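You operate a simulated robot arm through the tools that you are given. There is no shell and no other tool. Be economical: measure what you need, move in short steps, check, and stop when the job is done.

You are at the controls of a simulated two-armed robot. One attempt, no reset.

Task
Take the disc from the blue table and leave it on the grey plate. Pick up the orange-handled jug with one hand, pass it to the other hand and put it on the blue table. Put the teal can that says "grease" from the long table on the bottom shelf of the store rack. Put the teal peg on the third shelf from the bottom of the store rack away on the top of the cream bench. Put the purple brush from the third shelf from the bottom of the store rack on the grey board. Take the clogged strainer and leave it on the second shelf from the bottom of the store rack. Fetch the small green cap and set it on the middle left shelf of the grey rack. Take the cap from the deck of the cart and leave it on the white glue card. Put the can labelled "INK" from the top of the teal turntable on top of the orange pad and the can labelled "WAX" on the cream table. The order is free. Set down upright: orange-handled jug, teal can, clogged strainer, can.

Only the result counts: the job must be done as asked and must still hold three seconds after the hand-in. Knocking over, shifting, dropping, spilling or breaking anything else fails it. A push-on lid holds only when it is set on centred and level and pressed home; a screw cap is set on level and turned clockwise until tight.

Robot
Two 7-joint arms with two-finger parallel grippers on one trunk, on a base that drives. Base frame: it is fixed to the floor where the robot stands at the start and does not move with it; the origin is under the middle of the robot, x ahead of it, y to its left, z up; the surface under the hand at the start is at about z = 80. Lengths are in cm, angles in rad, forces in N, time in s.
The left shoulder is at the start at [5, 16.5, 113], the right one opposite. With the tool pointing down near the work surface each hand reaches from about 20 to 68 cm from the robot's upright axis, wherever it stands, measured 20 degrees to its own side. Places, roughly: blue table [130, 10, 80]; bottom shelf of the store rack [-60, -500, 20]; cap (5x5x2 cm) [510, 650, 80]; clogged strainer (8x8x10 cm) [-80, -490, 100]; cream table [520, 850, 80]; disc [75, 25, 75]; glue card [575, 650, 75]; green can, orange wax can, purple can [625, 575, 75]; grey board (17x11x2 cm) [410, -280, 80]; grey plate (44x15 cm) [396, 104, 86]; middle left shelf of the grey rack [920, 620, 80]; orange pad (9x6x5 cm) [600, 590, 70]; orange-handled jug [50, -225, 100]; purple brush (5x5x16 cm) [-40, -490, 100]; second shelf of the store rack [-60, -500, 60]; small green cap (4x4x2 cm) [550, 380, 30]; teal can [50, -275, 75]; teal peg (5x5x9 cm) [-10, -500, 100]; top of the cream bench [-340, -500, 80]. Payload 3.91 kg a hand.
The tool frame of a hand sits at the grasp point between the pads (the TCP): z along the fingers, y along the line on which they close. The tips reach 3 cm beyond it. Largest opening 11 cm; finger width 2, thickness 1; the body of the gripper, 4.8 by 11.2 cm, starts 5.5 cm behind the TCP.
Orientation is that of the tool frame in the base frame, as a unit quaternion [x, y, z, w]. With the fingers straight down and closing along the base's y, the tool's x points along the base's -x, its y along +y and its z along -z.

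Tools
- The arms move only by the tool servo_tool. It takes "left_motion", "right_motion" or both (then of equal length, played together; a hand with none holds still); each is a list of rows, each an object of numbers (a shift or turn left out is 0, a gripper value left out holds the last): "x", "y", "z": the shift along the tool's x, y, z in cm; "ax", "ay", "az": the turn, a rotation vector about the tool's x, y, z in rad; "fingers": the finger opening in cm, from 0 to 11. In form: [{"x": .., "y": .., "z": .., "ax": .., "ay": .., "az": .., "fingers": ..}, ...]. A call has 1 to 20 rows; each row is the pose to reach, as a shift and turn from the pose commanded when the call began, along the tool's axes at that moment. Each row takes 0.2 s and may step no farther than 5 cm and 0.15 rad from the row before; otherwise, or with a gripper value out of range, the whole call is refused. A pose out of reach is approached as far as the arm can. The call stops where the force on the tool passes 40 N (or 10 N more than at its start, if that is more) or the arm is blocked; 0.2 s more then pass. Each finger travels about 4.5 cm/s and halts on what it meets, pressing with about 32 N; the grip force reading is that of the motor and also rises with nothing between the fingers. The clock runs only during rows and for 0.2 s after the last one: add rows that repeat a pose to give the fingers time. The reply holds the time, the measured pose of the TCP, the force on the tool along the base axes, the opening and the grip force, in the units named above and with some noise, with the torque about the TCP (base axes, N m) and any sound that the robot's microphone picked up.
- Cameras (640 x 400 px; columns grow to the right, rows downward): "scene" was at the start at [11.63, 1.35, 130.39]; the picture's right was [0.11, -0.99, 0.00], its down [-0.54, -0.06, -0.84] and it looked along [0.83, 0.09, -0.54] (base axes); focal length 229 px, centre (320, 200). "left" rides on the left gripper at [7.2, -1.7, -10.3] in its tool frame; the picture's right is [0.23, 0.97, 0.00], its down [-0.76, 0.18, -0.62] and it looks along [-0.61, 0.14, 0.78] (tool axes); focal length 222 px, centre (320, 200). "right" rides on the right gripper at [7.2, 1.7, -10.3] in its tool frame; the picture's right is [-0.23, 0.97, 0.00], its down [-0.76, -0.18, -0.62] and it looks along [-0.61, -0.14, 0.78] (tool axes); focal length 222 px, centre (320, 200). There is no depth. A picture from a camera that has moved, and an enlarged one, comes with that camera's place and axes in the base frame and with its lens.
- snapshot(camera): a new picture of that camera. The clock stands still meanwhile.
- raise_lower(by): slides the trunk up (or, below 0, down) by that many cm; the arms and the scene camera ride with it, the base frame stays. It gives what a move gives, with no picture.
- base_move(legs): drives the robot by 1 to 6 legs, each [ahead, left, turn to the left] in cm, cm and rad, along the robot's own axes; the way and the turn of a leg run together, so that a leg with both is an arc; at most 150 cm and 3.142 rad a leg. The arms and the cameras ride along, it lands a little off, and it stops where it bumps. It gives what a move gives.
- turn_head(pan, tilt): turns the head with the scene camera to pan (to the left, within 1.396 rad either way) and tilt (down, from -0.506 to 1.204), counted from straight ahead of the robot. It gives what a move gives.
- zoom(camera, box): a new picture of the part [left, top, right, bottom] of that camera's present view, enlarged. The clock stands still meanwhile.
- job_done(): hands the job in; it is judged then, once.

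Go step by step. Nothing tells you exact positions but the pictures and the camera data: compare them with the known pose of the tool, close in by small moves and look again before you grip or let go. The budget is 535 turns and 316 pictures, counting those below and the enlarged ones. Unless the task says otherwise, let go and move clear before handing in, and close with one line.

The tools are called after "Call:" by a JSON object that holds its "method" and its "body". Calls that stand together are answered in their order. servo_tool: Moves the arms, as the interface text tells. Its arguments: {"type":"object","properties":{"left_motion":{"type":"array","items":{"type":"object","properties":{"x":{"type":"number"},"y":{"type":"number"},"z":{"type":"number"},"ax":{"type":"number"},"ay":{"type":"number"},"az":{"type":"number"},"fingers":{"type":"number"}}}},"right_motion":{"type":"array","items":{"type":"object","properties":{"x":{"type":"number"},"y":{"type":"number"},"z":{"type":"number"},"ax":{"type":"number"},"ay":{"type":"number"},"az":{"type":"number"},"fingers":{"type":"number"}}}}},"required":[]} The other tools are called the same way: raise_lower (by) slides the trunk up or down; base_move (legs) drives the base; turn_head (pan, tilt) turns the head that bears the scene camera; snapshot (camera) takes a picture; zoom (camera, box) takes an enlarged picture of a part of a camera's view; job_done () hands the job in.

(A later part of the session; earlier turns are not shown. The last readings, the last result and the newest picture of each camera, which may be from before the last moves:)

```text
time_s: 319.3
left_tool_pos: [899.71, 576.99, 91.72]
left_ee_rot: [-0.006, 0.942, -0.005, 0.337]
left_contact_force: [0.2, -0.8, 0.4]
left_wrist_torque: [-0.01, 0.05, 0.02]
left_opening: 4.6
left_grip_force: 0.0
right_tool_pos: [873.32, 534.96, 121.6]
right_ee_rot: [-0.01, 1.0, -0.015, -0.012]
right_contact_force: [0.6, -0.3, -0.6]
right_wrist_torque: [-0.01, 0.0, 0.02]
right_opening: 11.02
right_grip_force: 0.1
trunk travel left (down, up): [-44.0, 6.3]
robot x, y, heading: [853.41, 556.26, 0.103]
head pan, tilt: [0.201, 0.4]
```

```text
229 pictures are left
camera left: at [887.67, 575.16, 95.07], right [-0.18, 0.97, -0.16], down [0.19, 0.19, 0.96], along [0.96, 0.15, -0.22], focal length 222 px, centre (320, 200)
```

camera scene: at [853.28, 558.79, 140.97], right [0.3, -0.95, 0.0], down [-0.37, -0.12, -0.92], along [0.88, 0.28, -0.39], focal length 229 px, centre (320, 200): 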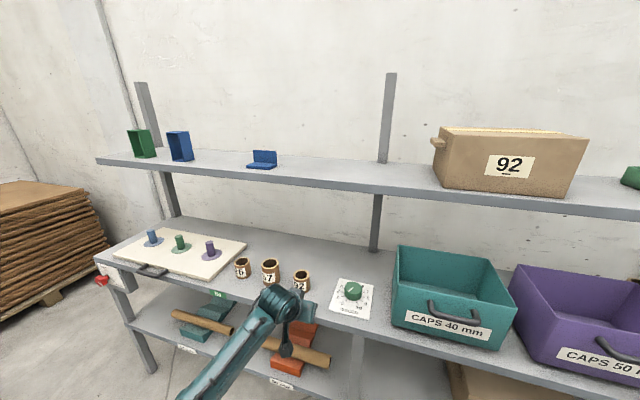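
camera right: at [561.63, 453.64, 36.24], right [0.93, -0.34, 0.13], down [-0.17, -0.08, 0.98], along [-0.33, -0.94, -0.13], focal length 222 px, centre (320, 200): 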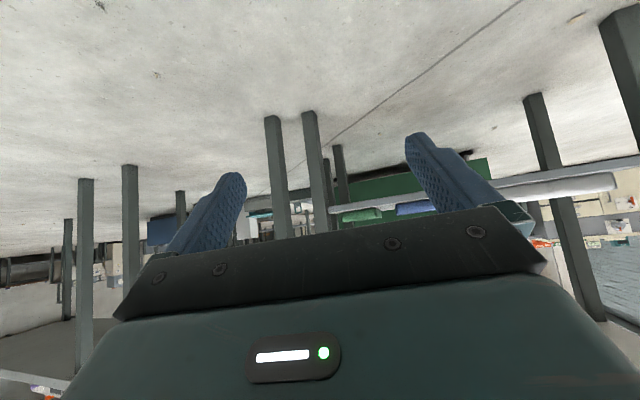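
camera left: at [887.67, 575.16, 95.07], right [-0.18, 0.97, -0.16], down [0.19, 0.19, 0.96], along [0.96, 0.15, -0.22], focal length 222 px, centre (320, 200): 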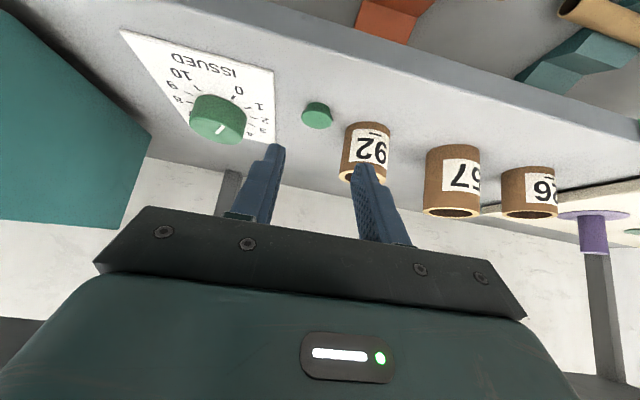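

The green cap is on the shelf. I'll back away, return the left tool to vertical, and head to the turntable.

Call:
{"method": "base_move", "body": {"legs": [[-60, 0, 0]]}}

Call:
{"method": "servo_tool", "body": {"left_motion": [{"ay": 0.14, "z": -3}, {"ay": 0.28, "z": -6}, {"ay": 0.42, "z": -9}, {"ay": 0.56, "z": -12}, {"ay": 0.687, "z": -14}]}}

Call:
{"method": "base_move", "body": {"legs": [[0, 0, 2.9], [50, 0, 0]]}}

Call:
{"method": "turn_head", "body": {"pan": 0, "tilt": 0.35}}

Call:
{"method": "snapshot", "body": {"camera": "scene"}}

```text
time_s: 322.7
left_tool_pos: [840.39, 570.8, 91.81]
left_ee_rot: [-0.003, 0.941, -0.007, 0.338]
left_contact_force: [-0.3, 0.8, -0.3]
left_wrist_torque: [0.04, -0.01, -0.02]
left_opening: 4.61
left_grip_force: 0.1
right_tool_pos: [813.68, 528.67, 121.62]
right_ee_rot: [-0.006, 1.0, -0.015, -0.012]
right_contact_force: [-0.8, -0.5, 0.5]
right_wrist_torque: [-0.02, -0.01, 0.01]
right_opening: 10.97
right_grip_force: 0.0
trunk travel left (down, up): [-44.0, 6.3]
robot x, y, heading: [794.26, 550.36, 0.099]
head pan, tilt: [0.201, 0.4]
```

```text
time_s: 323.9
left_tool_pos: [831.47, 571.11, 102.5]
left_ee_rot: [-0.001, 1.0, -0.006, 0.0]
left_contact_force: [-0.2, -0.5, 0.2]
left_wrist_torque: [-0.01, 0.01, -0.01]
left_opening: 4.6
left_grip_force: 0.1
right_tool_pos: [813.8, 528.78, 121.64]
right_ee_rot: [-0.007, 1.0, -0.016, -0.014]
right_contact_force: [0.3, 0.0, 0.0]
right_wrist_torque: [-0.01, 0.01, -0.02]
right_opening: 11.03
right_grip_force: 0.1
trunk travel left (down, up): [-44.0, 6.3]
robot x, y, heading: [793.93, 550.31, 0.099]
head pan, tilt: [0.201, 0.4]
```

```text
time_s: 333.5
left_tool_pos: [702.77, 552.69, 102.52]
left_ee_rot: [0.988, -0.155, 0.0, -0.007]
left_contact_force: [-0.3, -0.3, 0.2]
left_wrist_torque: [-0.01, -0.02, 0.01]
left_opening: 4.58
left_grip_force: 0.0
right_tool_pos: [732.59, 587.29, 121.62]
right_ee_rot: [0.989, -0.149, 0.016, -0.013]
right_contact_force: [-0.2, -0.1, -0.5]
right_wrist_torque: [-0.03, -0.01, 0.01]
right_opening: 10.99
right_grip_force: 0.1
trunk travel left (down, up): [-44.0, 6.3]
robot x, y, heading: [744.74, 561.02, 2.927]
head pan, tilt: [0.201, 0.4]
```

```text
time_s: 334.2
left_tool_pos: [702.83, 552.71, 102.58]
left_ee_rot: [0.988, -0.154, 0.0, -0.008]
left_contact_force: [-0.4, 0.2, -0.5]
left_wrist_torque: [-0.04, -0.03, -0.01]
left_opening: 4.61
left_grip_force: 0.1
right_tool_pos: [732.76, 587.36, 121.65]
right_ee_rot: [0.989, -0.148, 0.016, -0.013]
right_contact_force: [-0.7, 0.2, 0.2]
right_wrist_torque: [0.0, -0.02, -0.04]
right_opening: 10.98
right_grip_force: 0.1
trunk travel left (down, up): [-44.0, 6.3]
robot x, y, heading: [745.13, 560.86, 2.928]
head pan, tilt: [0.0, 0.351]
```

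```text
228 pictures are left
camera scene: at [732.78, 563.91, 141.43], right [0.21, 0.98, 0.0], down [0.34, -0.07, -0.94], along [-0.92, 0.2, -0.34], focal length 229 px, centre (320, 200)
```

scene: 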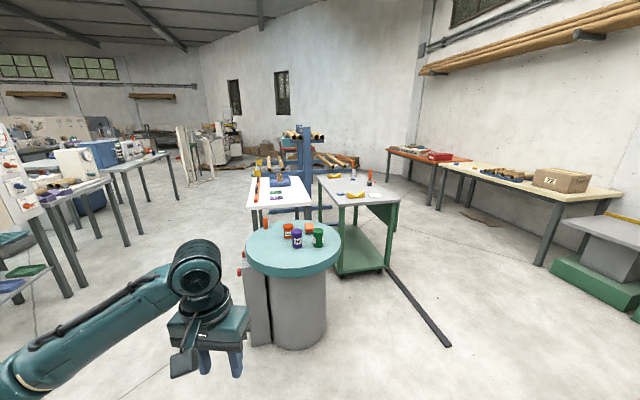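

The turntable, white table and green cart are ahead. I'll zoom on the turntable and cart.

Call:
{"method": "zoom", "body": {"camera": "scene", "box": [235, 200, 363, 280]}}

Call:
{"method": "zoom", "body": {"camera": "scene", "box": [240, 150, 416, 260]}}

```text
5.00 times, centred on (299, 240) of scene
camera zoom: at [732.78, 563.91, 141.43], right [0.21, 0.98, 0.0], down [0.34, -0.07, -0.94], along [-0.92, 0.2, -0.34], focal length 1147 px, centre (425, 0)
```

zoom: 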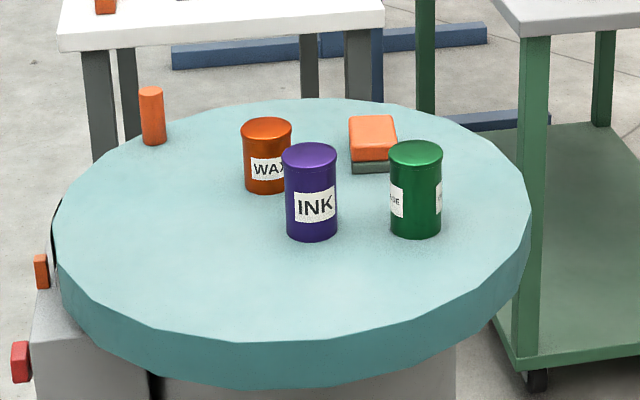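

```text
3.64 times, centred on (328, 205) of scene
camera zoom: at [732.78, 563.91, 141.43], right [0.21, 0.98, 0.0], down [0.34, -0.07, -0.94], along [-0.92, 0.2, -0.34], focal length 834 px, centre (291, 182)
```

zoom: 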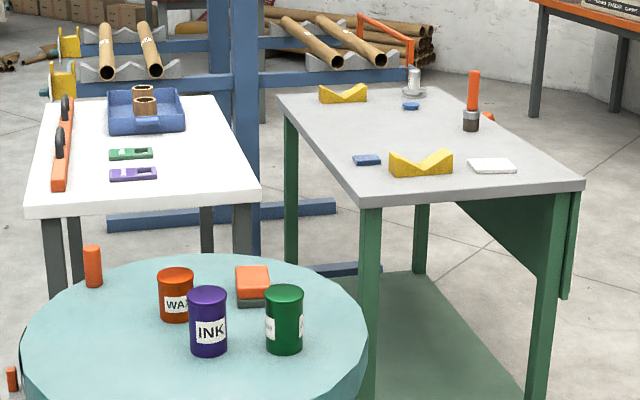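

INK is the purple can and WAX the orange one; the orange pad lies behind. I'll drive closer facing −x with the hands held high.

Call:
{"method": "base_move", "body": {"legs": [[0, 0, 0.213], [60, -32, 0]]}}

Call:
{"method": "turn_head", "body": {"pan": 0.1, "tilt": 0.7}}

Call:
{"method": "snapshot", "body": {"camera": "scene"}}

Call:
{"method": "snapshot", "body": {"camera": "left"}}

```text
time_s: 338.7
left_tool_pos: [646.19, 575.35, 102.47]
left_ee_rot: [0.999, -0.043, -0.001, -0.007]
left_contact_force: [-0.4, 0.4, -0.5]
left_wrist_torque: [-0.04, -0.03, 0.02]
left_opening: 4.6
left_grip_force: 0.0
right_tool_pos: [667.57, 615.71, 121.57]
right_ee_rot: [0.999, -0.036, 0.015, -0.014]
right_contact_force: [0.2, 0.6, -0.3]
right_wrist_torque: [0.0, -0.01, 0.03]
right_opening: 10.97
right_grip_force: 0.1
trunk travel left (down, up): [-44.0, 6.3]
robot x, y, heading: [685.4, 593.15, -3.134]
head pan, tilt: [0.0, 0.351]
```

```text
time_s: 339.5
left_tool_pos: [646.26, 575.3, 102.52]
left_ee_rot: [0.999, -0.042, 0.0, -0.007]
left_contact_force: [0.4, 0.4, -0.9]
left_wrist_torque: [0.0, 0.01, 0.02]
left_opening: 4.59
left_grip_force: 0.1
right_tool_pos: [667.49, 615.61, 121.61]
right_ee_rot: [0.999, -0.037, 0.014, -0.014]
right_contact_force: [0.1, -0.5, 0.4]
right_wrist_torque: [0.04, -0.04, -0.02]
right_opening: 11.0
right_grip_force: 0.1
trunk travel left (down, up): [-44.0, 6.3]
robot x, y, heading: [685.23, 592.48, -3.129]
head pan, tilt: [0.099, 0.7]
```

```text
225 pictures are left
camera scene: at [673.83, 592.12, 138.3], right [-0.11, 0.99, 0.0], down [0.64, 0.07, -0.77], along [-0.76, -0.08, -0.64], focal length 229 px, centre (320, 200)
```

scene: 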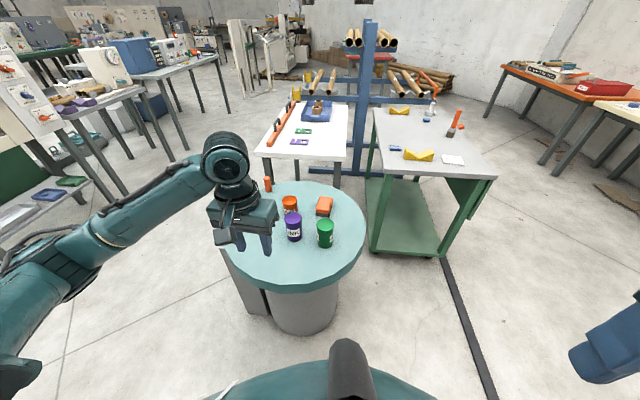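

```text
224 pictures are left
camera left: at [653.73, 576.14, 112.76], right [0.14, -0.99, -0.01], down [-0.77, -0.12, 0.62], along [-0.62, -0.08, -0.78], focal length 222 px, centre (320, 200)
```

left: 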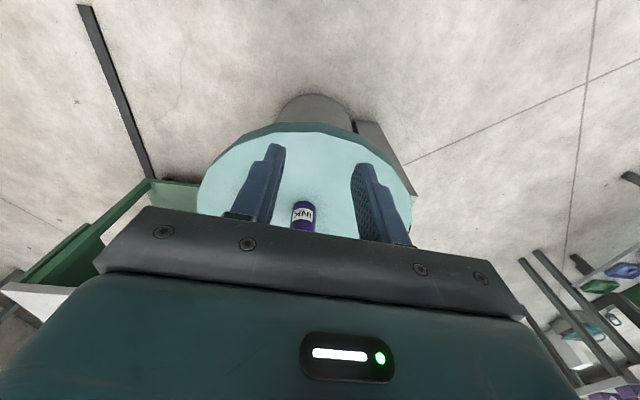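

INK is near [618, 576]. I'll move the base 14 cm closer, lower the trunk so the reach suits, and bring the hand over the can.

Call:
{"method": "base_move", "body": {"legs": [[14, 0, 0]]}}

Call:
{"method": "servo_tool", "body": {"left_motion": [{"x": -3.5, "z": -2, "fingers": 9}, {"x": -7, "z": -4, "fingers": 9}, {"x": -10.5, "z": -6, "fingers": 9}, {"x": -13.5, "z": -8, "fingers": 9}]}}

Call:
{"method": "raise_lower", "body": {"by": -14}}

Call:
{"method": "snapshot", "body": {"camera": "left"}}

```text
time_s: 340.9
left_tool_pos: [632.03, 575.27, 102.55]
left_ee_rot: [0.999, -0.044, 0.0, -0.007]
left_contact_force: [-0.2, 0.0, 0.3]
left_wrist_torque: [-0.03, -0.02, 0.03]
left_opening: 4.59
left_grip_force: 0.1
right_tool_pos: [653.34, 615.65, 121.63]
right_ee_rot: [0.999, -0.037, 0.015, -0.015]
right_contact_force: [-1.0, -0.1, 0.3]
right_wrist_torque: [0.01, -0.02, -0.04]
right_opening: 11.03
right_grip_force: 0.0
trunk travel left (down, up): [-44.0, 6.3]
robot x, y, heading: [671.65, 592.93, -3.133]
head pan, tilt: [0.099, 0.7]
```

```text
time_s: 341.9
left_tool_pos: [618.55, 576.55, 110.38]
left_ee_rot: [0.999, -0.044, 0.0, -0.006]
left_contact_force: [-0.4, -0.5, -0.8]
left_wrist_torque: [0.01, 0.02, 0.01]
left_opening: 9.0
left_grip_force: 0.1
right_tool_pos: [653.5, 615.59, 121.53]
right_ee_rot: [0.999, -0.037, 0.015, -0.014]
right_contact_force: [0.0, 0.0, -0.2]
right_wrist_torque: [-0.01, 0.03, 0.01]
right_opening: 11.01
right_grip_force: 0.1
trunk travel left (down, up): [-44.0, 6.3]
robot x, y, heading: [671.26, 592.77, -3.126]
head pan, tilt: [0.099, 0.7]
```

```text
time_s: 343.5
left_tool_pos: [618.65, 576.56, 96.53]
left_ee_rot: [0.999, -0.044, 0.0, -0.006]
left_contact_force: [0.4, 0.7, -0.2]
left_wrist_torque: [-0.01, 0.0, -0.03]
left_opening: 9.02
left_grip_force: 0.1
right_tool_pos: [653.4, 615.61, 107.7]
right_ee_rot: [0.999, -0.037, 0.014, -0.014]
right_contact_force: [-0.1, -0.4, -1.0]
right_wrist_torque: [0.04, 0.02, -0.01]
right_opening: 11.0
right_grip_force: 0.1
trunk travel left (down, up): [-30.0, 20.3]
robot x, y, heading: [671.67, 593.06, -3.133]
head pan, tilt: [0.099, 0.7]
```

```text
223 pictures are left
camera left: at [626.15, 577.35, 106.7], right [0.14, -0.99, -0.01], down [-0.77, -0.12, 0.62], along [-0.62, -0.08, -0.78], focal length 222 px, centre (320, 200)
```

left: 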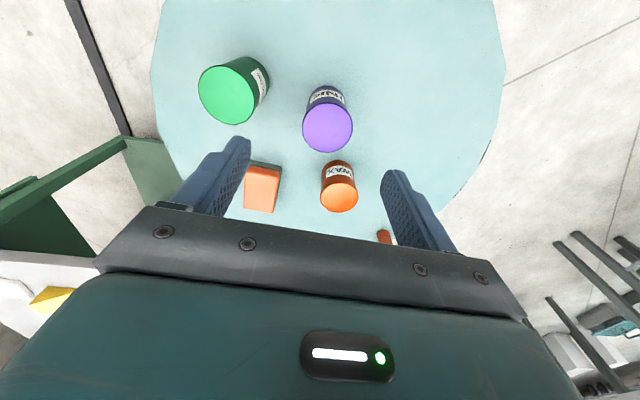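

INK's top is at about [616.5, 575.3, 81]. I'll centre over it and lower partway.

Call:
{"method": "servo_tool", "body": {"left_motion": [{"x": -1.9, "y": 1.4}, {"x": -1.9, "y": 1.4, "z": 4}, {"x": -1.9, "y": 1.4, "z": 8}]}}

Call:
{"method": "snapshot", "body": {"camera": "left"}}

Call:
{"method": "zoom", "body": {"camera": "scene", "box": [220, 150, 380, 250]}}

```text
time_s: 344.3
left_tool_pos: [616.72, 575.54, 88.41]
left_ee_rot: [0.999, -0.044, 0.0, -0.007]
left_contact_force: [-0.6, -0.1, -0.2]
left_wrist_torque: [0.03, 0.02, 0.0]
left_opening: 8.98
left_grip_force: 0.0
right_tool_pos: [653.36, 615.6, 107.61]
right_ee_rot: [0.999, -0.038, 0.015, -0.013]
right_contact_force: [-0.7, 0.4, -0.1]
right_wrist_torque: [0.02, -0.01, 0.0]
right_opening: 11.01
right_grip_force: 0.0
trunk travel left (down, up): [-30.0, 20.3]
robot x, y, heading: [671.34, 592.98, -3.136]
head pan, tilt: [0.099, 0.7]
```

```text
222 pictures are left
camera left: at [624.24, 576.32, 98.66], right [0.14, -0.99, -0.01], down [-0.77, -0.12, 0.62], along [-0.62, -0.08, -0.78], focal length 222 px, centre (320, 200)
```

left: 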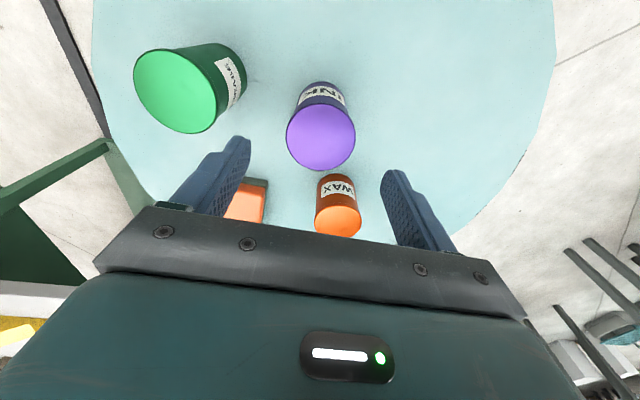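

```text
4.00 times, centred on (300, 200) of scene
camera zoom: at [659.67, 591.99, 124.3], right [-0.11, 0.99, 0.0], down [0.64, 0.07, -0.76], along [-0.76, -0.08, -0.64], focal length 918 px, centre (400, 200)
```

zoom: 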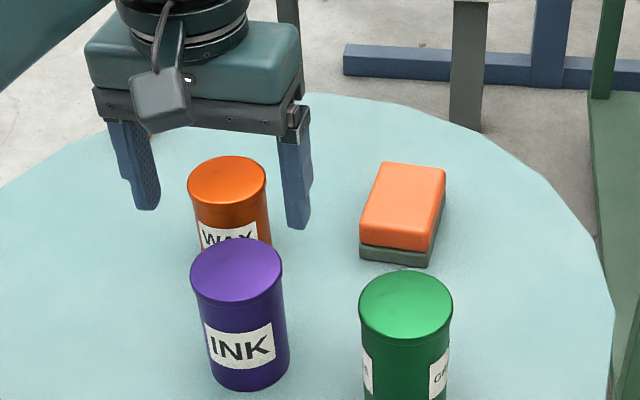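

Aligned with INK. I'll descend to TCP z≈77 and grip.

Call:
{"method": "servo_tool", "body": {"left_motion": [{"z": 4}, {"z": 8}, {"z": 11.4}, {"z": 11.4, "fingers": 4}, {"z": 11.4, "fingers": 4}, {"z": 11.4, "fingers": 4}, {"z": 11.4, "fingers": 4}, {"z": 11.4, "fingers": 4}]}}

Call:
{"method": "snapshot", "body": {"camera": "left"}}

```text
time_s: 346.1
left_tool_pos: [616.69, 575.55, 77.17]
left_ee_rot: [0.999, -0.044, 0.0, -0.007]
left_contact_force: [0.0, -0.8, 0.5]
left_wrist_torque: [-0.18, 0.11, -0.01]
left_opening: 6.0
left_grip_force: 32.2
right_tool_pos: [653.42, 615.62, 107.54]
right_ee_rot: [0.999, -0.038, 0.015, -0.014]
right_contact_force: [0.1, 1.0, -1.4]
right_wrist_torque: [-0.01, 0.01, 0.03]
right_opening: 10.97
right_grip_force: 0.0
trunk travel left (down, up): [-30.0, 20.3]
robot x, y, heading: [671.06, 592.69, -3.132]
head pan, tilt: [0.099, 0.7]
```

```text
220 pictures are left
camera left: at [624.16, 576.44, 87.45], right [0.14, -0.99, -0.01], down [-0.77, -0.12, 0.62], along [-0.62, -0.08, -0.78], focal length 222 px, centre (320, 200)
```

left: 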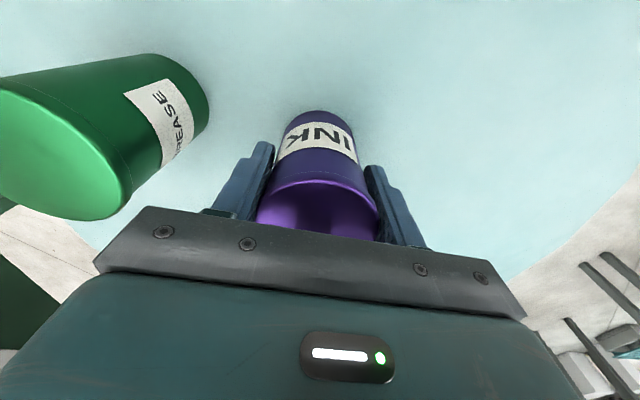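

INK is gripped at 6.0 cm. The pad at about [602.4, 585.3] is too far from this side, so I'll lift high and go round to the +y side of the turntable.

Call:
{"method": "servo_tool", "body": {"left_motion": [{"z": -4}, {"z": -8}, {"z": -12}, {"z": -16}]}}

Call:
{"method": "raise_lower", "body": {"by": 10}}

Call:
{"method": "base_move", "body": {"legs": [[-10, 0, 0], [0, -40, 0], [0, 0, 0.66], [30, -14, 0]]}}

Call:
{"method": "turn_head", "body": {"pan": 0.15, "tilt": 0.75}}

Call:
{"method": "snapshot", "body": {"camera": "scene"}}

```text
time_s: 347.1
left_tool_pos: [616.67, 575.4, 93.12]
left_ee_rot: [0.999, -0.044, -0.001, -0.007]
left_contact_force: [-0.3, -0.6, -2.9]
left_wrist_torque: [0.0, -0.06, -0.01]
left_opening: 6.01
left_grip_force: 32.1
right_tool_pos: [653.49, 615.59, 107.63]
right_ee_rot: [0.999, -0.037, 0.014, -0.015]
right_contact_force: [-0.6, -0.3, 0.7]
right_wrist_torque: [-0.03, -0.01, -0.05]
right_opening: 10.98
right_grip_force: 0.0
trunk travel left (down, up): [-30.0, 20.3]
robot x, y, heading: [671.14, 592.54, -3.136]
head pan, tilt: [0.099, 0.7]
```

```text
time_s: 348.5
left_tool_pos: [616.69, 575.33, 103.04]
left_ee_rot: [0.999, -0.044, 0.001, -0.007]
left_contact_force: [0.6, 0.7, -3.0]
left_wrist_torque: [0.03, -0.03, -0.01]
left_opening: 6.0
left_grip_force: 31.4
right_tool_pos: [653.32, 615.54, 117.66]
right_ee_rot: [0.999, -0.038, 0.016, -0.014]
right_contact_force: [-0.1, 0.5, -0.1]
right_wrist_torque: [-0.02, 0.02, 0.02]
right_opening: 11.0
right_grip_force: 0.2
trunk travel left (down, up): [-40.0, 10.3]
robot x, y, heading: [671.23, 592.37, -3.134]
head pan, tilt: [0.099, 0.7]
```

```text
time_s: 356.8
left_tool_pos: [616.01, 578.32, 103.09]
left_ee_rot: [0.96, 0.28, -0.002, -0.007]
left_contact_force: [-0.5, 1.2, -2.3]
left_wrist_torque: [0.0, -0.02, -0.04]
left_opening: 6.0
left_grip_force: 31.8
right_tool_pos: [620.71, 632.64, 117.65]
right_ee_rot: [0.958, 0.286, 0.01, -0.018]
right_contact_force: [0.5, -0.4, -0.9]
right_wrist_torque: [0.01, -0.01, -0.02]
right_opening: 11.0
right_grip_force: 0.0
trunk travel left (down, up): [-40.0, 10.3]
robot x, y, heading: [648.87, 625.28, -2.478]
head pan, tilt: [0.099, 0.7]
```

```text
time_s: 357.4
left_tool_pos: [616.08, 578.33, 102.99]
left_ee_rot: [0.96, 0.28, -0.002, -0.007]
left_contact_force: [0.3, -0.2, -2.2]
left_wrist_torque: [0.06, 0.01, 0.04]
left_opening: 5.99
left_grip_force: 31.6
right_tool_pos: [620.64, 632.66, 117.69]
right_ee_rot: [0.958, 0.286, 0.009, -0.018]
right_contact_force: [-0.1, 0.7, 0.1]
right_wrist_torque: [0.02, 0.02, -0.03]
right_opening: 11.02
right_grip_force: 0.1
trunk travel left (down, up): [-40.0, 10.3]
robot x, y, heading: [648.7, 625.11, -2.48]
head pan, tilt: [0.15, 0.75]
```

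```text
219 pictures are left
camera scene: at [640.67, 617.71, 133.87], right [-0.73, 0.69, 0.0], down [0.47, 0.5, -0.73], along [-0.5, -0.53, -0.68], focal length 229 px, centre (320, 200)
```

scene: 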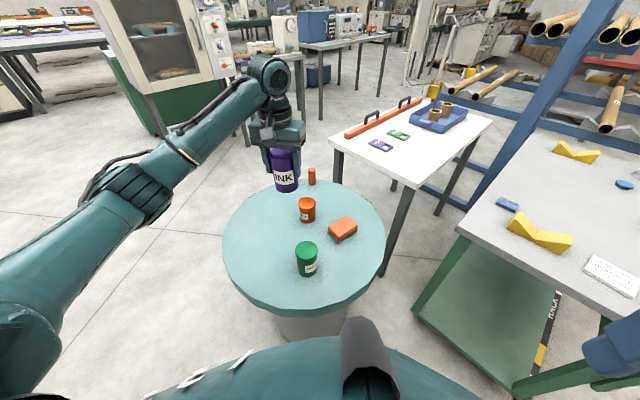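

I'll translate the base so the can comes above the pad.

Call:
{"method": "base_move", "body": {"legs": [[6.5, -14, 0]]}}

Call:
{"method": "snapshot", "body": {"camera": "scene"}}

Call:
{"method": "snapshot", "body": {"camera": "left"}}

```text
time_s: 359.3
left_tool_pos: [602.34, 585.25, 102.93]
left_ee_rot: [0.96, 0.281, -0.003, -0.008]
left_contact_force: [0.1, 0.1, -2.7]
left_wrist_torque: [0.05, -0.04, -0.04]
left_opening: 6.01
left_grip_force: 32.1
right_tool_pos: [606.86, 639.74, 117.54]
right_ee_rot: [0.958, 0.286, 0.009, -0.018]
right_contact_force: [-0.7, 0.3, -0.2]
right_wrist_torque: [-0.02, 0.0, 0.03]
right_opening: 11.0
right_grip_force: 0.0
trunk travel left (down, up): [-40.0, 10.3]
robot x, y, heading: [635.35, 632.15, -2.474]
head pan, tilt: [0.15, 0.75]
```

```text
218 pictures are left
camera scene: at [626.91, 624.82, 133.87], right [-0.73, 0.69, 0.0], down [0.47, 0.5, -0.73], along [-0.5, -0.53, -0.68], focal length 229 px, centre (320, 200)
```

scene: 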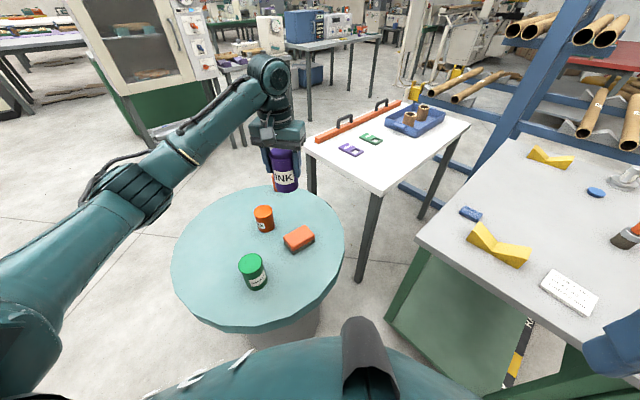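

```text
217 pictures are left
camera left: at [607.81, 590.45, 113.31], right [0.72, -0.7, -0.01], down [-0.54, -0.57, 0.62], along [-0.44, -0.44, -0.78], focal length 222 px, centre (320, 200)
```

left: 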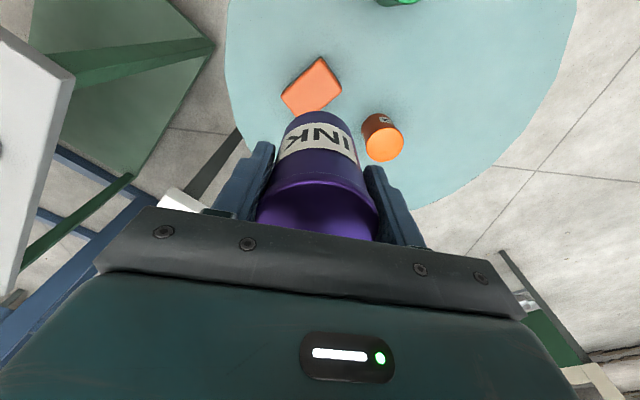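

I'll zoom on the pad to pin down its centre.

Call:
{"method": "zoom", "body": {"camera": "scene", "box": [235, 195, 347, 265]}}

Call:
{"method": "zoom", "body": {"camera": "left", "box": [240, 30, 400, 130]}}

```text
5.71 times, centred on (291, 230) of scene
camera zoom: at [626.91, 624.82, 133.87], right [-0.73, 0.69, 0.0], down [0.47, 0.5, -0.73], along [-0.5, -0.53, -0.68], focal length 1311 px, centre (486, 29)
```

zoom: 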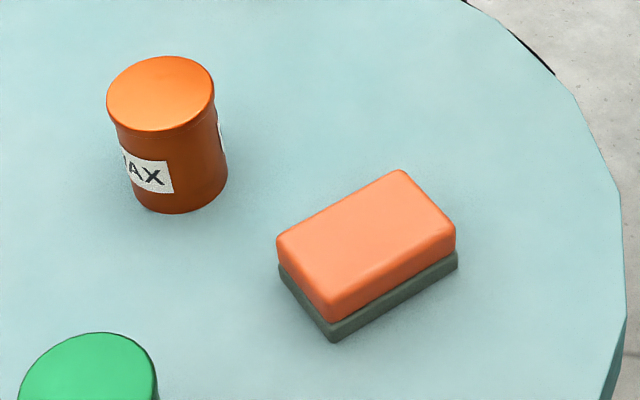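

```text
4.00 times, centred on (320, 80) of left
camera zoom: at [607.81, 590.45, 113.31], right [0.72, -0.7, -0.01], down [-0.54, -0.57, 0.62], along [-0.44, -0.44, -0.78], focal length 888 px, centre (320, 680)
```

zoom: 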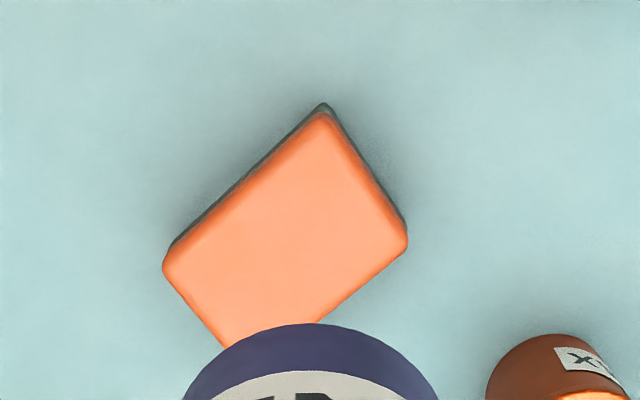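

Triangulation puts the pad's top centre at [599.9, 585.3, 73]. I'll nudge the base by 2.4 cm in −x and re-read the pose.

Call:
{"method": "base_move", "body": {"legs": [[3.5, -1.5, 0]]}}

```text
time_s: 360.2
left_tool_pos: [598.74, 584.39, 102.93]
left_ee_rot: [0.96, 0.28, -0.002, -0.006]
left_contact_force: [-0.3, 0.5, -3.1]
left_wrist_torque: [0.01, -0.06, -0.03]
left_opening: 5.98
left_grip_force: 32.4
right_tool_pos: [603.22, 638.79, 117.6]
right_ee_rot: [0.958, 0.286, 0.009, -0.019]
right_contact_force: [-0.6, 0.6, 0.4]
right_wrist_torque: [0.01, -0.01, 0.03]
right_opening: 11.02
right_grip_force: 0.1
trunk travel left (down, up): [-40.0, 10.3]
robot x, y, heading: [631.88, 631.59, -2.481]
head pan, tilt: [0.15, 0.75]
```

I'll correct with the arm and lower the trunk 15 cm, then check.

Call:
{"method": "servo_tool", "body": {"left_motion": [{"x": 1.4, "y": -0.1}]}}

Call:
{"method": "raise_lower", "body": {"by": -15}}

Call:
{"method": "snapshot", "body": {"camera": "left"}}

Call:
{"method": "zoom", "body": {"camera": "scene", "box": [220, 130, 380, 230]}}

```text
time_s: 360.6
left_tool_pos: [599.97, 585.17, 103.09]
left_ee_rot: [0.959, 0.282, -0.001, -0.006]
left_contact_force: [0.1, 0.2, -2.4]
left_wrist_torque: [0.0, -0.02, 0.01]
left_opening: 5.99
left_grip_force: 32.1
right_tool_pos: [603.31, 638.76, 117.69]
right_ee_rot: [0.958, 0.286, 0.009, -0.018]
right_contact_force: [-0.2, 0.5, 0.5]
right_wrist_torque: [0.0, -0.02, 0.02]
right_opening: 10.99
right_grip_force: 0.1
trunk travel left (down, up): [-40.0, 10.3]
robot x, y, heading: [631.31, 631.31, -2.48]
head pan, tilt: [0.15, 0.75]
```

```text
time_s: 362.4
left_tool_pos: [599.99, 585.19, 88.21]
left_ee_rot: [0.96, 0.28, -0.002, -0.007]
left_contact_force: [-0.2, 0.7, -3.2]
left_wrist_torque: [0.0, 0.02, -0.01]
left_opening: 5.98
left_grip_force: 32.1
right_tool_pos: [603.28, 638.74, 102.67]
right_ee_rot: [0.958, 0.287, 0.008, -0.018]
right_contact_force: [0.0, -0.9, 0.3]
right_wrist_torque: [0.0, -0.01, 0.04]
right_opening: 10.98
right_grip_force: 0.0
trunk travel left (down, up): [-25.0, 25.3]
robot x, y, heading: [631.31, 631.53, -2.478]
head pan, tilt: [0.15, 0.75]
```

```text
214 pictures are left
camera left: at [605.39, 590.29, 98.35], right [0.72, -0.7, -0.01], down [-0.54, -0.57, 0.62], along [-0.44, -0.44, -0.78], focal length 222 px, centre (320, 200)
```

left: 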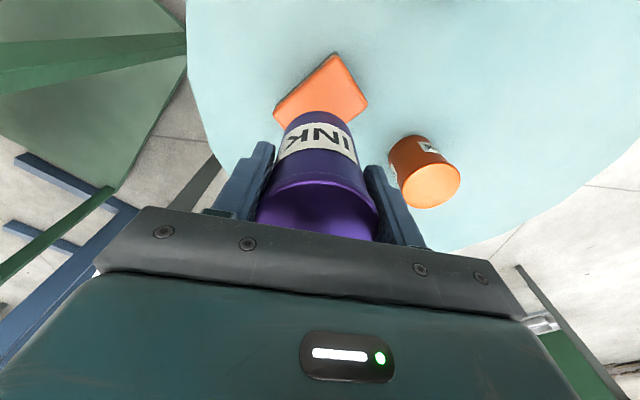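

```text
4.00 times, centred on (300, 180) of scene
camera zoom: at [623.34, 623.88, 118.87], right [-0.73, 0.69, 0.0], down [0.47, 0.5, -0.73], along [-0.5, -0.53, -0.68], focal length 918 px, centre (400, 280)
```

zoom: 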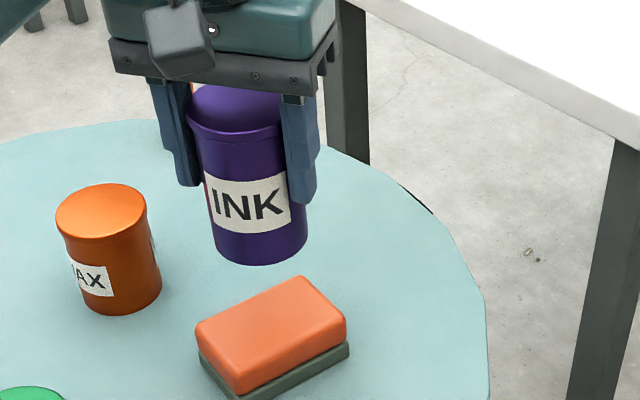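

The can is aligned over the pad within a few millimetres. I'll lower until contact.

Call:
{"method": "servo_tool", "body": {"left_motion": [{"z": 2.5}, {"z": 4.5}, {"z": 5}, {"z": 5.4}, {"z": 5.8}, {"z": 6.2}, {"z": 6.6}, {"z": 7}, {"z": 7.4}, {"z": 7.8}, {"z": 8.2}]}}

Call:
{"method": "zoom", "body": {"camera": "scene", "box": [220, 130, 380, 230]}}

```text
time_s: 364.8
left_tool_pos: [599.92, 585.31, 80.24]
left_ee_rot: [0.96, 0.28, -0.005, -0.006]
left_contact_force: [-0.1, -1.5, 24.2]
left_wrist_torque: [-0.63, -0.17, -0.02]
left_opening: 5.98
left_grip_force: 32.0
right_tool_pos: [603.49, 638.82, 102.64]
right_ee_rot: [0.958, 0.286, 0.007, -0.018]
right_contact_force: [-0.3, -0.4, -0.4]
right_wrist_torque: [-0.07, -0.01, 0.05]
right_opening: 10.99
right_grip_force: 0.0
trunk travel left (down, up): [-25.0, 25.3]
robot x, y, heading: [631.75, 631.18, -2.478]
head pan, tilt: [0.15, 0.75]
```

```text
4.00 times, centred on (300, 180) of scene
camera zoom: at [623.45, 624.06, 118.9], right [-0.73, 0.69, 0.0], down [0.47, 0.5, -0.73], along [-0.5, -0.53, -0.68], focal length 918 px, centre (400, 280)
```

zoom: 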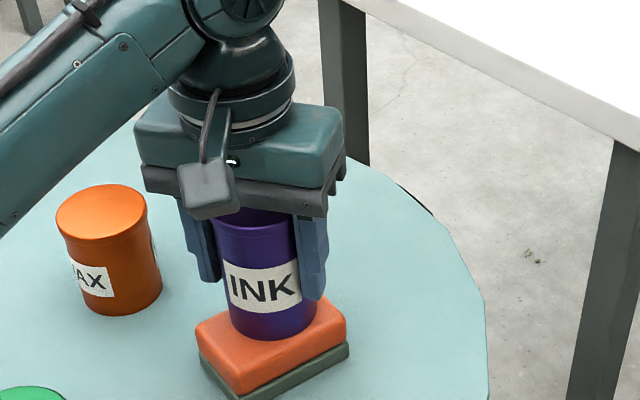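

The can stands on the pad, centred. I'll ease the pressure, release and rise.

Call:
{"method": "servo_tool", "body": {"left_motion": [{"z": -0.2}, {"z": -0.2, "fingers": 8.2}, {"z": -0.2, "fingers": 8.2}, {"z": -0.2, "fingers": 8.2}, {"z": -0.2, "fingers": 8.2}, {"z": -4}, {"z": -8}, {"z": -12}, {"z": -16}]}}

Call:
{"method": "zoom", "body": {"camera": "scene", "box": [200, 110, 392, 230]}}

Call:
{"method": "snapshot", "body": {"camera": "left"}}

```text
time_s: 366.8
left_tool_pos: [600.01, 585.33, 95.9]
left_ee_rot: [0.96, 0.281, -0.003, -0.006]
left_contact_force: [-0.3, -0.2, 0.1]
left_wrist_torque: [-0.03, -0.04, 0.02]
left_opening: 8.22
left_grip_force: 0.1
right_tool_pos: [603.37, 638.81, 102.61]
right_ee_rot: [0.958, 0.287, 0.008, -0.018]
right_contact_force: [0.3, 0.1, 0.1]
right_wrist_torque: [0.0, -0.01, -0.01]
right_opening: 11.01
right_grip_force: 0.1
trunk travel left (down, up): [-25.0, 25.3]
robot x, y, heading: [631.38, 631.48, -2.481]
head pan, tilt: [0.15, 0.75]
```

```text
3.33 times, centred on (296, 170) of scene
camera zoom: at [623.35, 623.92, 118.87], right [-0.73, 0.69, 0.0], down [0.47, 0.5, -0.73], along [-0.5, -0.53, -0.68], focal length 765 px, centre (400, 300)
```

zoom: 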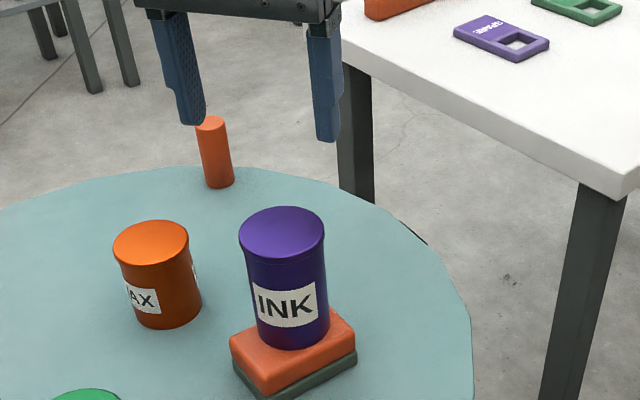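

```text
210 pictures are left
camera left: at [605.38, 590.4, 106.13], right [0.72, -0.7, -0.01], down [-0.54, -0.57, 0.62], along [-0.44, -0.44, -0.78], focal length 222 px, centre (320, 200)
```

left: 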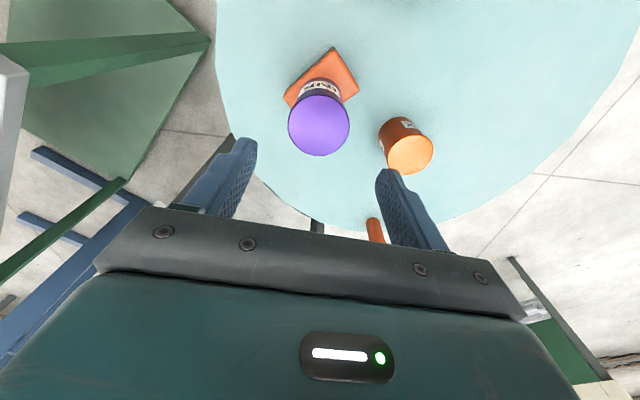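

INK stands on the pad. WAX is at about [604, 571.5], top z≈77.5. I'll raise the right hand, then reposition round the +y side to reach it.

Call:
{"method": "servo_tool", "body": {"right_motion": [{"z": -4, "y": 2}, {"z": -8, "y": 4}, {"z": -12, "y": 6}, {"z": -15, "y": 8}]}}

Call:
{"method": "base_move", "body": {"legs": [[0, 0, 0.54], [11.6, -20.6, 0]]}}

Call:
{"method": "turn_head", "body": {"pan": -0.1, "tilt": 0.75}}

Call:
{"method": "snapshot", "body": {"camera": "scene"}}

Call:
{"method": "snapshot", "body": {"camera": "left"}}

```text
time_s: 367.8
left_tool_pos: [599.99, 585.21, 95.85]
left_ee_rot: [0.96, 0.282, -0.002, -0.007]
left_contact_force: [-0.2, -0.1, -0.6]
left_wrist_torque: [0.01, -0.03, -0.04]
left_opening: 8.19
left_grip_force: 0.1
right_tool_pos: [607.63, 631.37, 117.45]
right_ee_rot: [0.958, 0.286, 0.01, -0.02]
right_contact_force: [-0.5, -0.9, 0.2]
right_wrist_torque: [0.01, 0.02, 0.0]
right_opening: 11.01
right_grip_force: 0.1
trunk travel left (down, up): [-25.0, 25.3]
robot x, y, heading: [631.47, 631.36, -2.479]
head pan, tilt: [0.15, 0.75]
```

```text
time_s: 371.7
left_tool_pos: [604.68, 572.12, 95.8]
left_ee_rot: [0.851, 0.526, -0.004, -0.006]
left_contact_force: [0.9, 0.2, 0.7]
left_wrist_torque: [0.02, -0.05, -0.03]
left_opening: 8.2
left_grip_force: 0.1
right_tool_pos: [587.49, 615.59, 117.35]
right_ee_rot: [0.848, 0.53, 0.004, -0.02]
right_contact_force: [0.2, -0.5, 0.6]
right_wrist_torque: [0.0, 0.03, 0.0]
right_opening: 11.03
right_grip_force: 0.0
trunk travel left (down, up): [-25.0, 25.3]
robot x, y, heading: [607.77, 627.97, -1.94]
head pan, tilt: [0.15, 0.75]
```

```text
time_s: 372.5
left_tool_pos: [604.61, 571.99, 95.89]
left_ee_rot: [0.85, 0.527, -0.004, -0.006]
left_contact_force: [0.2, -0.2, -0.3]
left_wrist_torque: [0.02, 0.0, 0.02]
left_opening: 8.2
left_grip_force: 0.0
right_tool_pos: [587.28, 615.71, 117.34]
right_ee_rot: [0.847, 0.532, 0.002, -0.021]
right_contact_force: [-44.4, 26.5, -4.6]
right_wrist_torque: [-2.74, -4.23, 1.38]
right_opening: 11.01
right_grip_force: 0.0
trunk travel left (down, up): [-25.0, 25.3]
robot x, y, heading: [608.35, 627.55, -1.935]
head pan, tilt: [-0.099, 0.75]
```

```text
209 pictures are left
camera scene: at [604.35, 617.59, 118.88], right [-0.96, 0.3, 0.0], down [0.2, 0.65, -0.73], along [-0.22, -0.7, -0.68], focal length 229 px, centre (320, 200)
```

scene: 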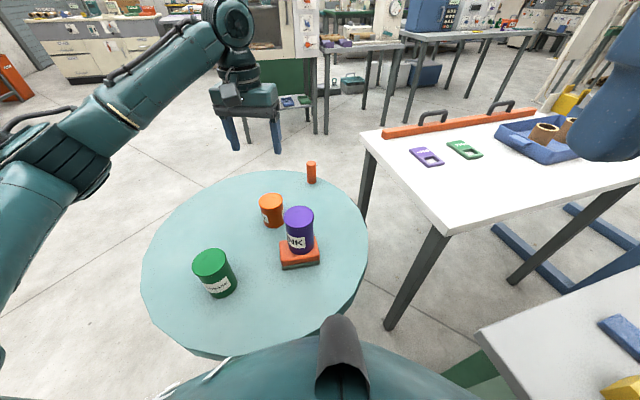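

```text
208 pictures are left
camera left: at [606.61, 579.19, 106.09], right [0.97, -0.23, -0.01], down [-0.17, -0.76, 0.62], along [-0.15, -0.6, -0.78], focal length 222 px, centre (320, 200)
```

left: 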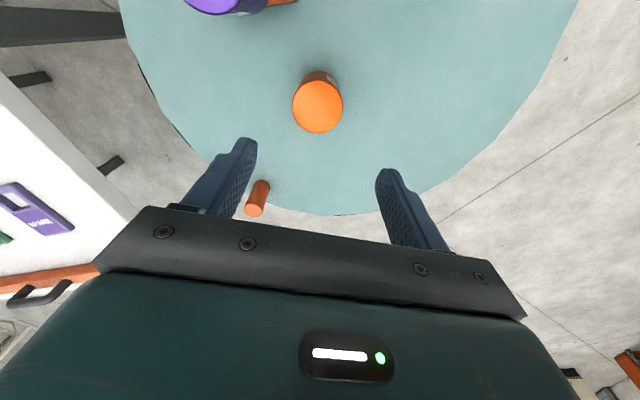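

The head bumped the right hand; I'll move that hand outward. WAX is right under the left hand at [604.1, 571.7].

Call:
{"method": "servo_tool", "body": {"right_motion": [{"y": -3}, {"y": -6}, {"y": -9}], "left_motion": [{"x": -0.1, "y": -0.2}, {"x": 0.0, "y": -0.3}, {"x": 0.0, "y": -0.3}]}}

Call:
{"method": "raise_lower", "body": {"by": -12}}

Call:
{"method": "snapshot", "body": {"camera": "left"}}

```text
time_s: 373.3
left_tool_pos: [604.38, 572.18, 95.8]
left_ee_rot: [0.851, 0.525, -0.004, -0.006]
left_contact_force: [-0.8, -0.5, -0.4]
left_wrist_torque: [0.01, 0.01, 0.01]
left_opening: 8.19
left_grip_force: 0.0
right_tool_pos: [580.24, 618.76, 116.4]
right_ee_rot: [0.847, 0.531, 0.004, -0.02]
right_contact_force: [0.0, 0.0, 0.6]
right_wrist_torque: [0.0, -0.01, -0.02]
right_opening: 11.0
right_grip_force: 0.2
right hand out of reach, approached as far as the arm can: row 3
trunk travel left (down, up): [-25.0, 25.3]
robot x, y, heading: [607.79, 627.77, -1.94]
head pan, tilt: [-0.099, 0.75]
```

```text
time_s: 374.8
left_tool_pos: [604.33, 572.25, 83.84]
left_ee_rot: [0.85, 0.526, -0.004, -0.005]
left_contact_force: [-0.1, 0.5, 0.2]
left_wrist_torque: [0.0, 0.0, -0.03]
left_opening: 8.18
left_grip_force: 0.1
right_tool_pos: [580.37, 618.86, 104.46]
right_ee_rot: [0.847, 0.532, 0.004, -0.019]
right_contact_force: [0.1, 0.0, -0.4]
right_wrist_torque: [0.02, 0.0, 0.0]
right_opening: 11.01
right_grip_force: 0.1
trunk travel left (down, up): [-13.0, 37.3]
robot x, y, heading: [608.31, 627.77, -1.936]
head pan, tilt: [-0.099, 0.75]
```

```text
207 pictures are left
camera left: at [606.4, 579.33, 94.07], right [0.97, -0.23, -0.01], down [-0.17, -0.76, 0.62], along [-0.15, -0.6, -0.78], focal length 222 px, centre (320, 200)
```

left: 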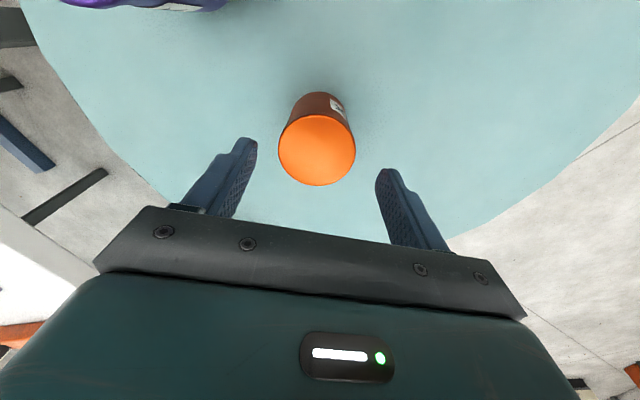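

Aligned. I'll descend and grip WAX.

Call:
{"method": "servo_tool", "body": {"left_motion": [{"x": -0.4, "z": 3}, {"x": -0.4, "z": 6}, {"x": -0.4, "z": 9.2}, {"x": -0.4, "z": 9.2, "fingers": 4}, {"x": -0.4, "z": 9.2, "fingers": 4}, {"x": -0.4, "z": 9.2, "fingers": 4}, {"x": -0.4, "z": 9.2, "fingers": 4}]}}

Call:
{"method": "snapshot", "body": {"camera": "left"}}

```text
time_s: 376.4
left_tool_pos: [604.0, 571.88, 74.68]
left_ee_rot: [0.851, 0.526, -0.004, -0.005]
left_contact_force: [0.0, 0.8, 0.9]
left_wrist_torque: [-0.05, -0.09, 0.01]
left_opening: 6.13
left_grip_force: 32.2
right_tool_pos: [580.43, 618.76, 104.54]
right_ee_rot: [0.846, 0.532, 0.003, -0.021]
right_contact_force: [0.5, -0.7, 0.3]
right_wrist_torque: [-0.01, 0.0, 0.02]
right_opening: 11.02
right_grip_force: 0.0
trunk travel left (down, up): [-13.0, 37.3]
robot x, y, heading: [607.93, 627.68, -1.936]
head pan, tilt: [-0.099, 0.75]
```

```text
206 pictures are left
camera left: at [606.01, 579.12, 84.9], right [0.97, -0.23, -0.01], down [-0.17, -0.76, 0.62], along [-0.15, -0.6, -0.78], focal length 222 px, centre (320, 200)
```

left: 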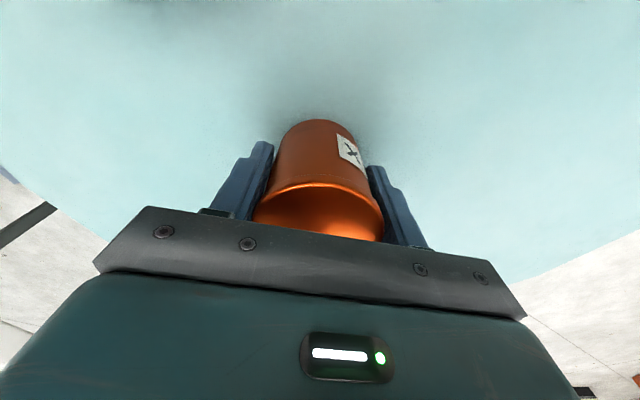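

WAX is held. I'll lift, raise the trunk, retract, and drive round toward the cream table.

Call:
{"method": "servo_tool", "body": {"left_motion": [{"z": -4}, {"z": -8}, {"z": -12}]}}

Call:
{"method": "raise_lower", "body": {"by": 20}}

Call:
{"method": "base_move", "body": {"legs": [[-30, 30, 0], [0, 0, 1.94]]}}

Call:
{"method": "base_move", "body": {"legs": [[0, 0, 1.4], [0, 10, 0]]}}

Call:
{"method": "turn_head", "body": {"pan": 0.35, "tilt": 0.4}}

Call:
{"method": "snapshot", "body": {"camera": "scene"}}

```text
time_s: 377.2
left_tool_pos: [604.22, 572.01, 86.78]
left_ee_rot: [0.85, 0.527, -0.005, -0.006]
left_contact_force: [0.0, -0.7, -2.5]
left_wrist_torque: [0.04, 0.0, -0.01]
left_opening: 6.11
left_grip_force: 32.2
right_tool_pos: [580.29, 618.79, 104.58]
right_ee_rot: [0.847, 0.531, 0.004, -0.019]
right_contact_force: [-0.6, -0.7, 0.0]
right_wrist_torque: [0.01, 0.01, 0.04]
right_opening: 11.0
right_grip_force: 0.1
trunk travel left (down, up): [-13.0, 37.3]
robot x, y, heading: [608.28, 627.61, -1.942]
head pan, tilt: [-0.099, 0.75]
```

```text
time_s: 379.3
left_tool_pos: [604.19, 571.94, 106.7]
left_ee_rot: [0.85, 0.526, -0.003, -0.005]
left_contact_force: [-0.6, 0.7, -2.5]
left_wrist_torque: [0.0, -0.03, 0.01]
left_opening: 6.12
left_grip_force: 32.2
right_tool_pos: [580.41, 618.8, 124.58]
right_ee_rot: [0.847, 0.532, 0.003, -0.02]
right_contact_force: [1.2, 0.2, -0.6]
right_wrist_torque: [0.03, -0.01, -0.02]
right_opening: 10.98
right_grip_force: 0.1
trunk travel left (down, up): [-33.0, 17.3]
robot x, y, heading: [607.66, 628.0, -1.934]
head pan, tilt: [-0.099, 0.75]
```

```text
time_s: 387.2
left_tool_pos: [701.04, 659.25, 106.6]
left_ee_rot: [0.066, 0.998, -0.007, -0.001]
left_contact_force: [-0.5, -0.6, -1.8]
left_wrist_torque: [0.0, 0.01, -0.02]
left_opening: 6.12
left_grip_force: 32.0
right_tool_pos: [664.6, 621.39, 124.47]
right_ee_rot: [0.059, 0.998, -0.014, -0.014]
right_contact_force: [0.1, -0.3, -0.5]
right_wrist_torque: [0.0, 0.0, 0.04]
right_opening: 11.01
right_grip_force: 0.0
trunk travel left (down, up): [-33.0, 17.3]
robot x, y, heading: [646.7, 644.19, -0.029]
head pan, tilt: [-0.099, 0.75]
```

```text
time_s: 392.1
left_tool_pos: [633.37, 702.64, 106.68]
left_ee_rot: [-0.583, 0.812, -0.006, 0.004]
left_contact_force: [0.0, -0.8, -2.0]
left_wrist_torque: [-0.03, -0.02, 0.02]
left_opening: 6.14
left_grip_force: 31.9
right_tool_pos: [663.32, 659.6, 124.5]
right_ee_rot: [-0.588, 0.809, -0.02, -0.002]
right_contact_force: [-0.6, 1.1, -0.3]
right_wrist_torque: [-0.03, 0.0, 0.02]
right_opening: 11.0
right_grip_force: 0.1
trunk travel left (down, up): [-33.0, 17.3]
robot x, y, heading: [637.53, 646.73, 1.341]
head pan, tilt: [-0.099, 0.75]
```

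```text
time_s: 393.0
left_tool_pos: [633.53, 702.83, 106.61]
left_ee_rot: [-0.584, 0.812, -0.005, 0.004]
left_contact_force: [-0.1, 0.8, -1.5]
left_wrist_torque: [-0.02, 0.04, 0.02]
left_opening: 6.12
left_grip_force: 32.2
right_tool_pos: [663.32, 659.63, 124.43]
right_ee_rot: [-0.588, 0.809, -0.02, -0.002]
right_contact_force: [0.1, 0.5, 0.2]
right_wrist_torque: [0.03, 0.0, 0.02]
right_opening: 11.02
right_grip_force: 0.2
trunk travel left (down, up): [-33.0, 17.3]
robot x, y, heading: [637.24, 646.95, 1.345]
head pan, tilt: [0.351, 0.4]
```

```text
205 pictures are left
camera scene: at [636.6, 659.27, 129.97], right [0.99, 0.12, 0.0], down [0.05, -0.39, -0.92], along [-0.11, 0.91, -0.39], focal length 229 px, centre (320, 200)
```

scene: 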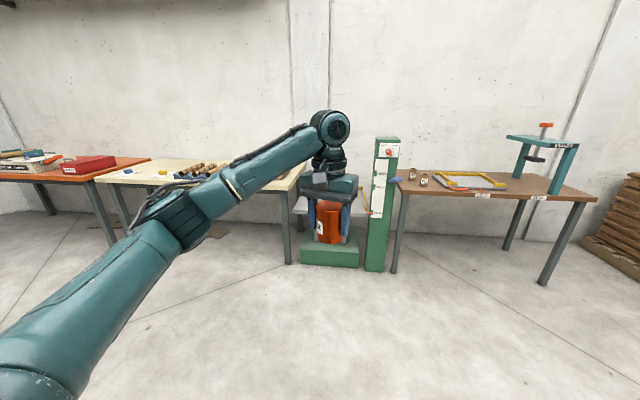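

The cream table spans x≈467–598 with its near edge at y≈790. I'll drive round the floor strip and come to it squarely.

Call:
{"method": "base_move", "body": {"legs": [[0, 0, 0.226], [0, -50, 0], [65, 0, 0], [0, 125, 0]]}}

Call:
{"method": "turn_head", "body": {"pan": 0.3, "tilt": 0.55}}

Call:
{"method": "snapshot", "body": {"camera": "scene"}}

```text
time_s: 412.4
left_tool_pos: [549.08, 765.29, 106.59]
left_ee_rot: [-0.677, 0.736, -0.005, 0.005]
left_contact_force: [-0.6, -0.2, -2.3]
left_wrist_torque: [0.01, 0.03, -0.04]
left_opening: 6.12
left_grip_force: 31.8
right_tool_pos: [588.42, 730.44, 124.64]
right_ee_rot: [-0.681, 0.732, -0.02, 0.001]
right_contact_force: [0.1, -0.5, 0.0]
right_wrist_torque: [0.03, 0.03, -0.01]
right_opening: 11.0
right_grip_force: 0.1
trunk travel left (down, up): [-33.0, 17.3]
robot x, y, heading: [565.99, 712.21, 1.583]
head pan, tilt: [0.351, 0.4]
```

```text
time_s: 413.1
left_tool_pos: [549.03, 765.35, 106.57]
left_ee_rot: [-0.677, 0.736, -0.005, 0.005]
left_contact_force: [0.6, 0.2, -2.5]
left_wrist_torque: [-0.01, 0.02, 0.03]
left_opening: 6.12
left_grip_force: 32.3
right_tool_pos: [588.5, 730.59, 124.62]
right_ee_rot: [-0.681, 0.732, -0.02, 0.001]
right_contact_force: [-0.5, -0.4, -0.4]
right_wrist_torque: [-0.01, 0.0, 0.01]
right_opening: 11.0
right_grip_force: 0.1
trunk travel left (down, up): [-33.0, 17.3]
robot x, y, heading: [566.13, 711.69, 1.589]
head pan, tilt: [0.3, 0.55]
```

```text
204 pictures are left
camera scene: at [563.2, 723.82, 128.61], right [0.95, 0.31, 0.0], down [0.16, -0.5, -0.85], along [-0.26, 0.81, -0.52], focal length 229 px, centre (320, 200)
```

scene: 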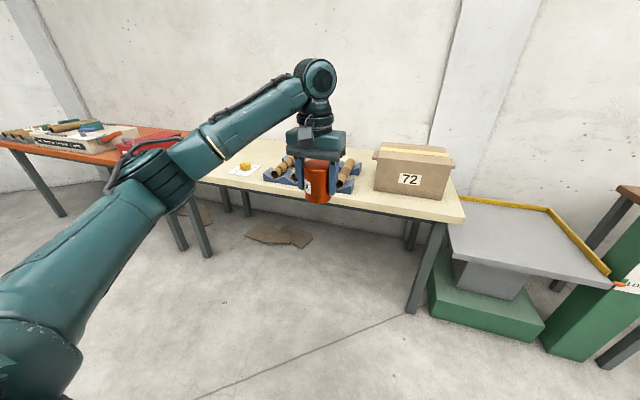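

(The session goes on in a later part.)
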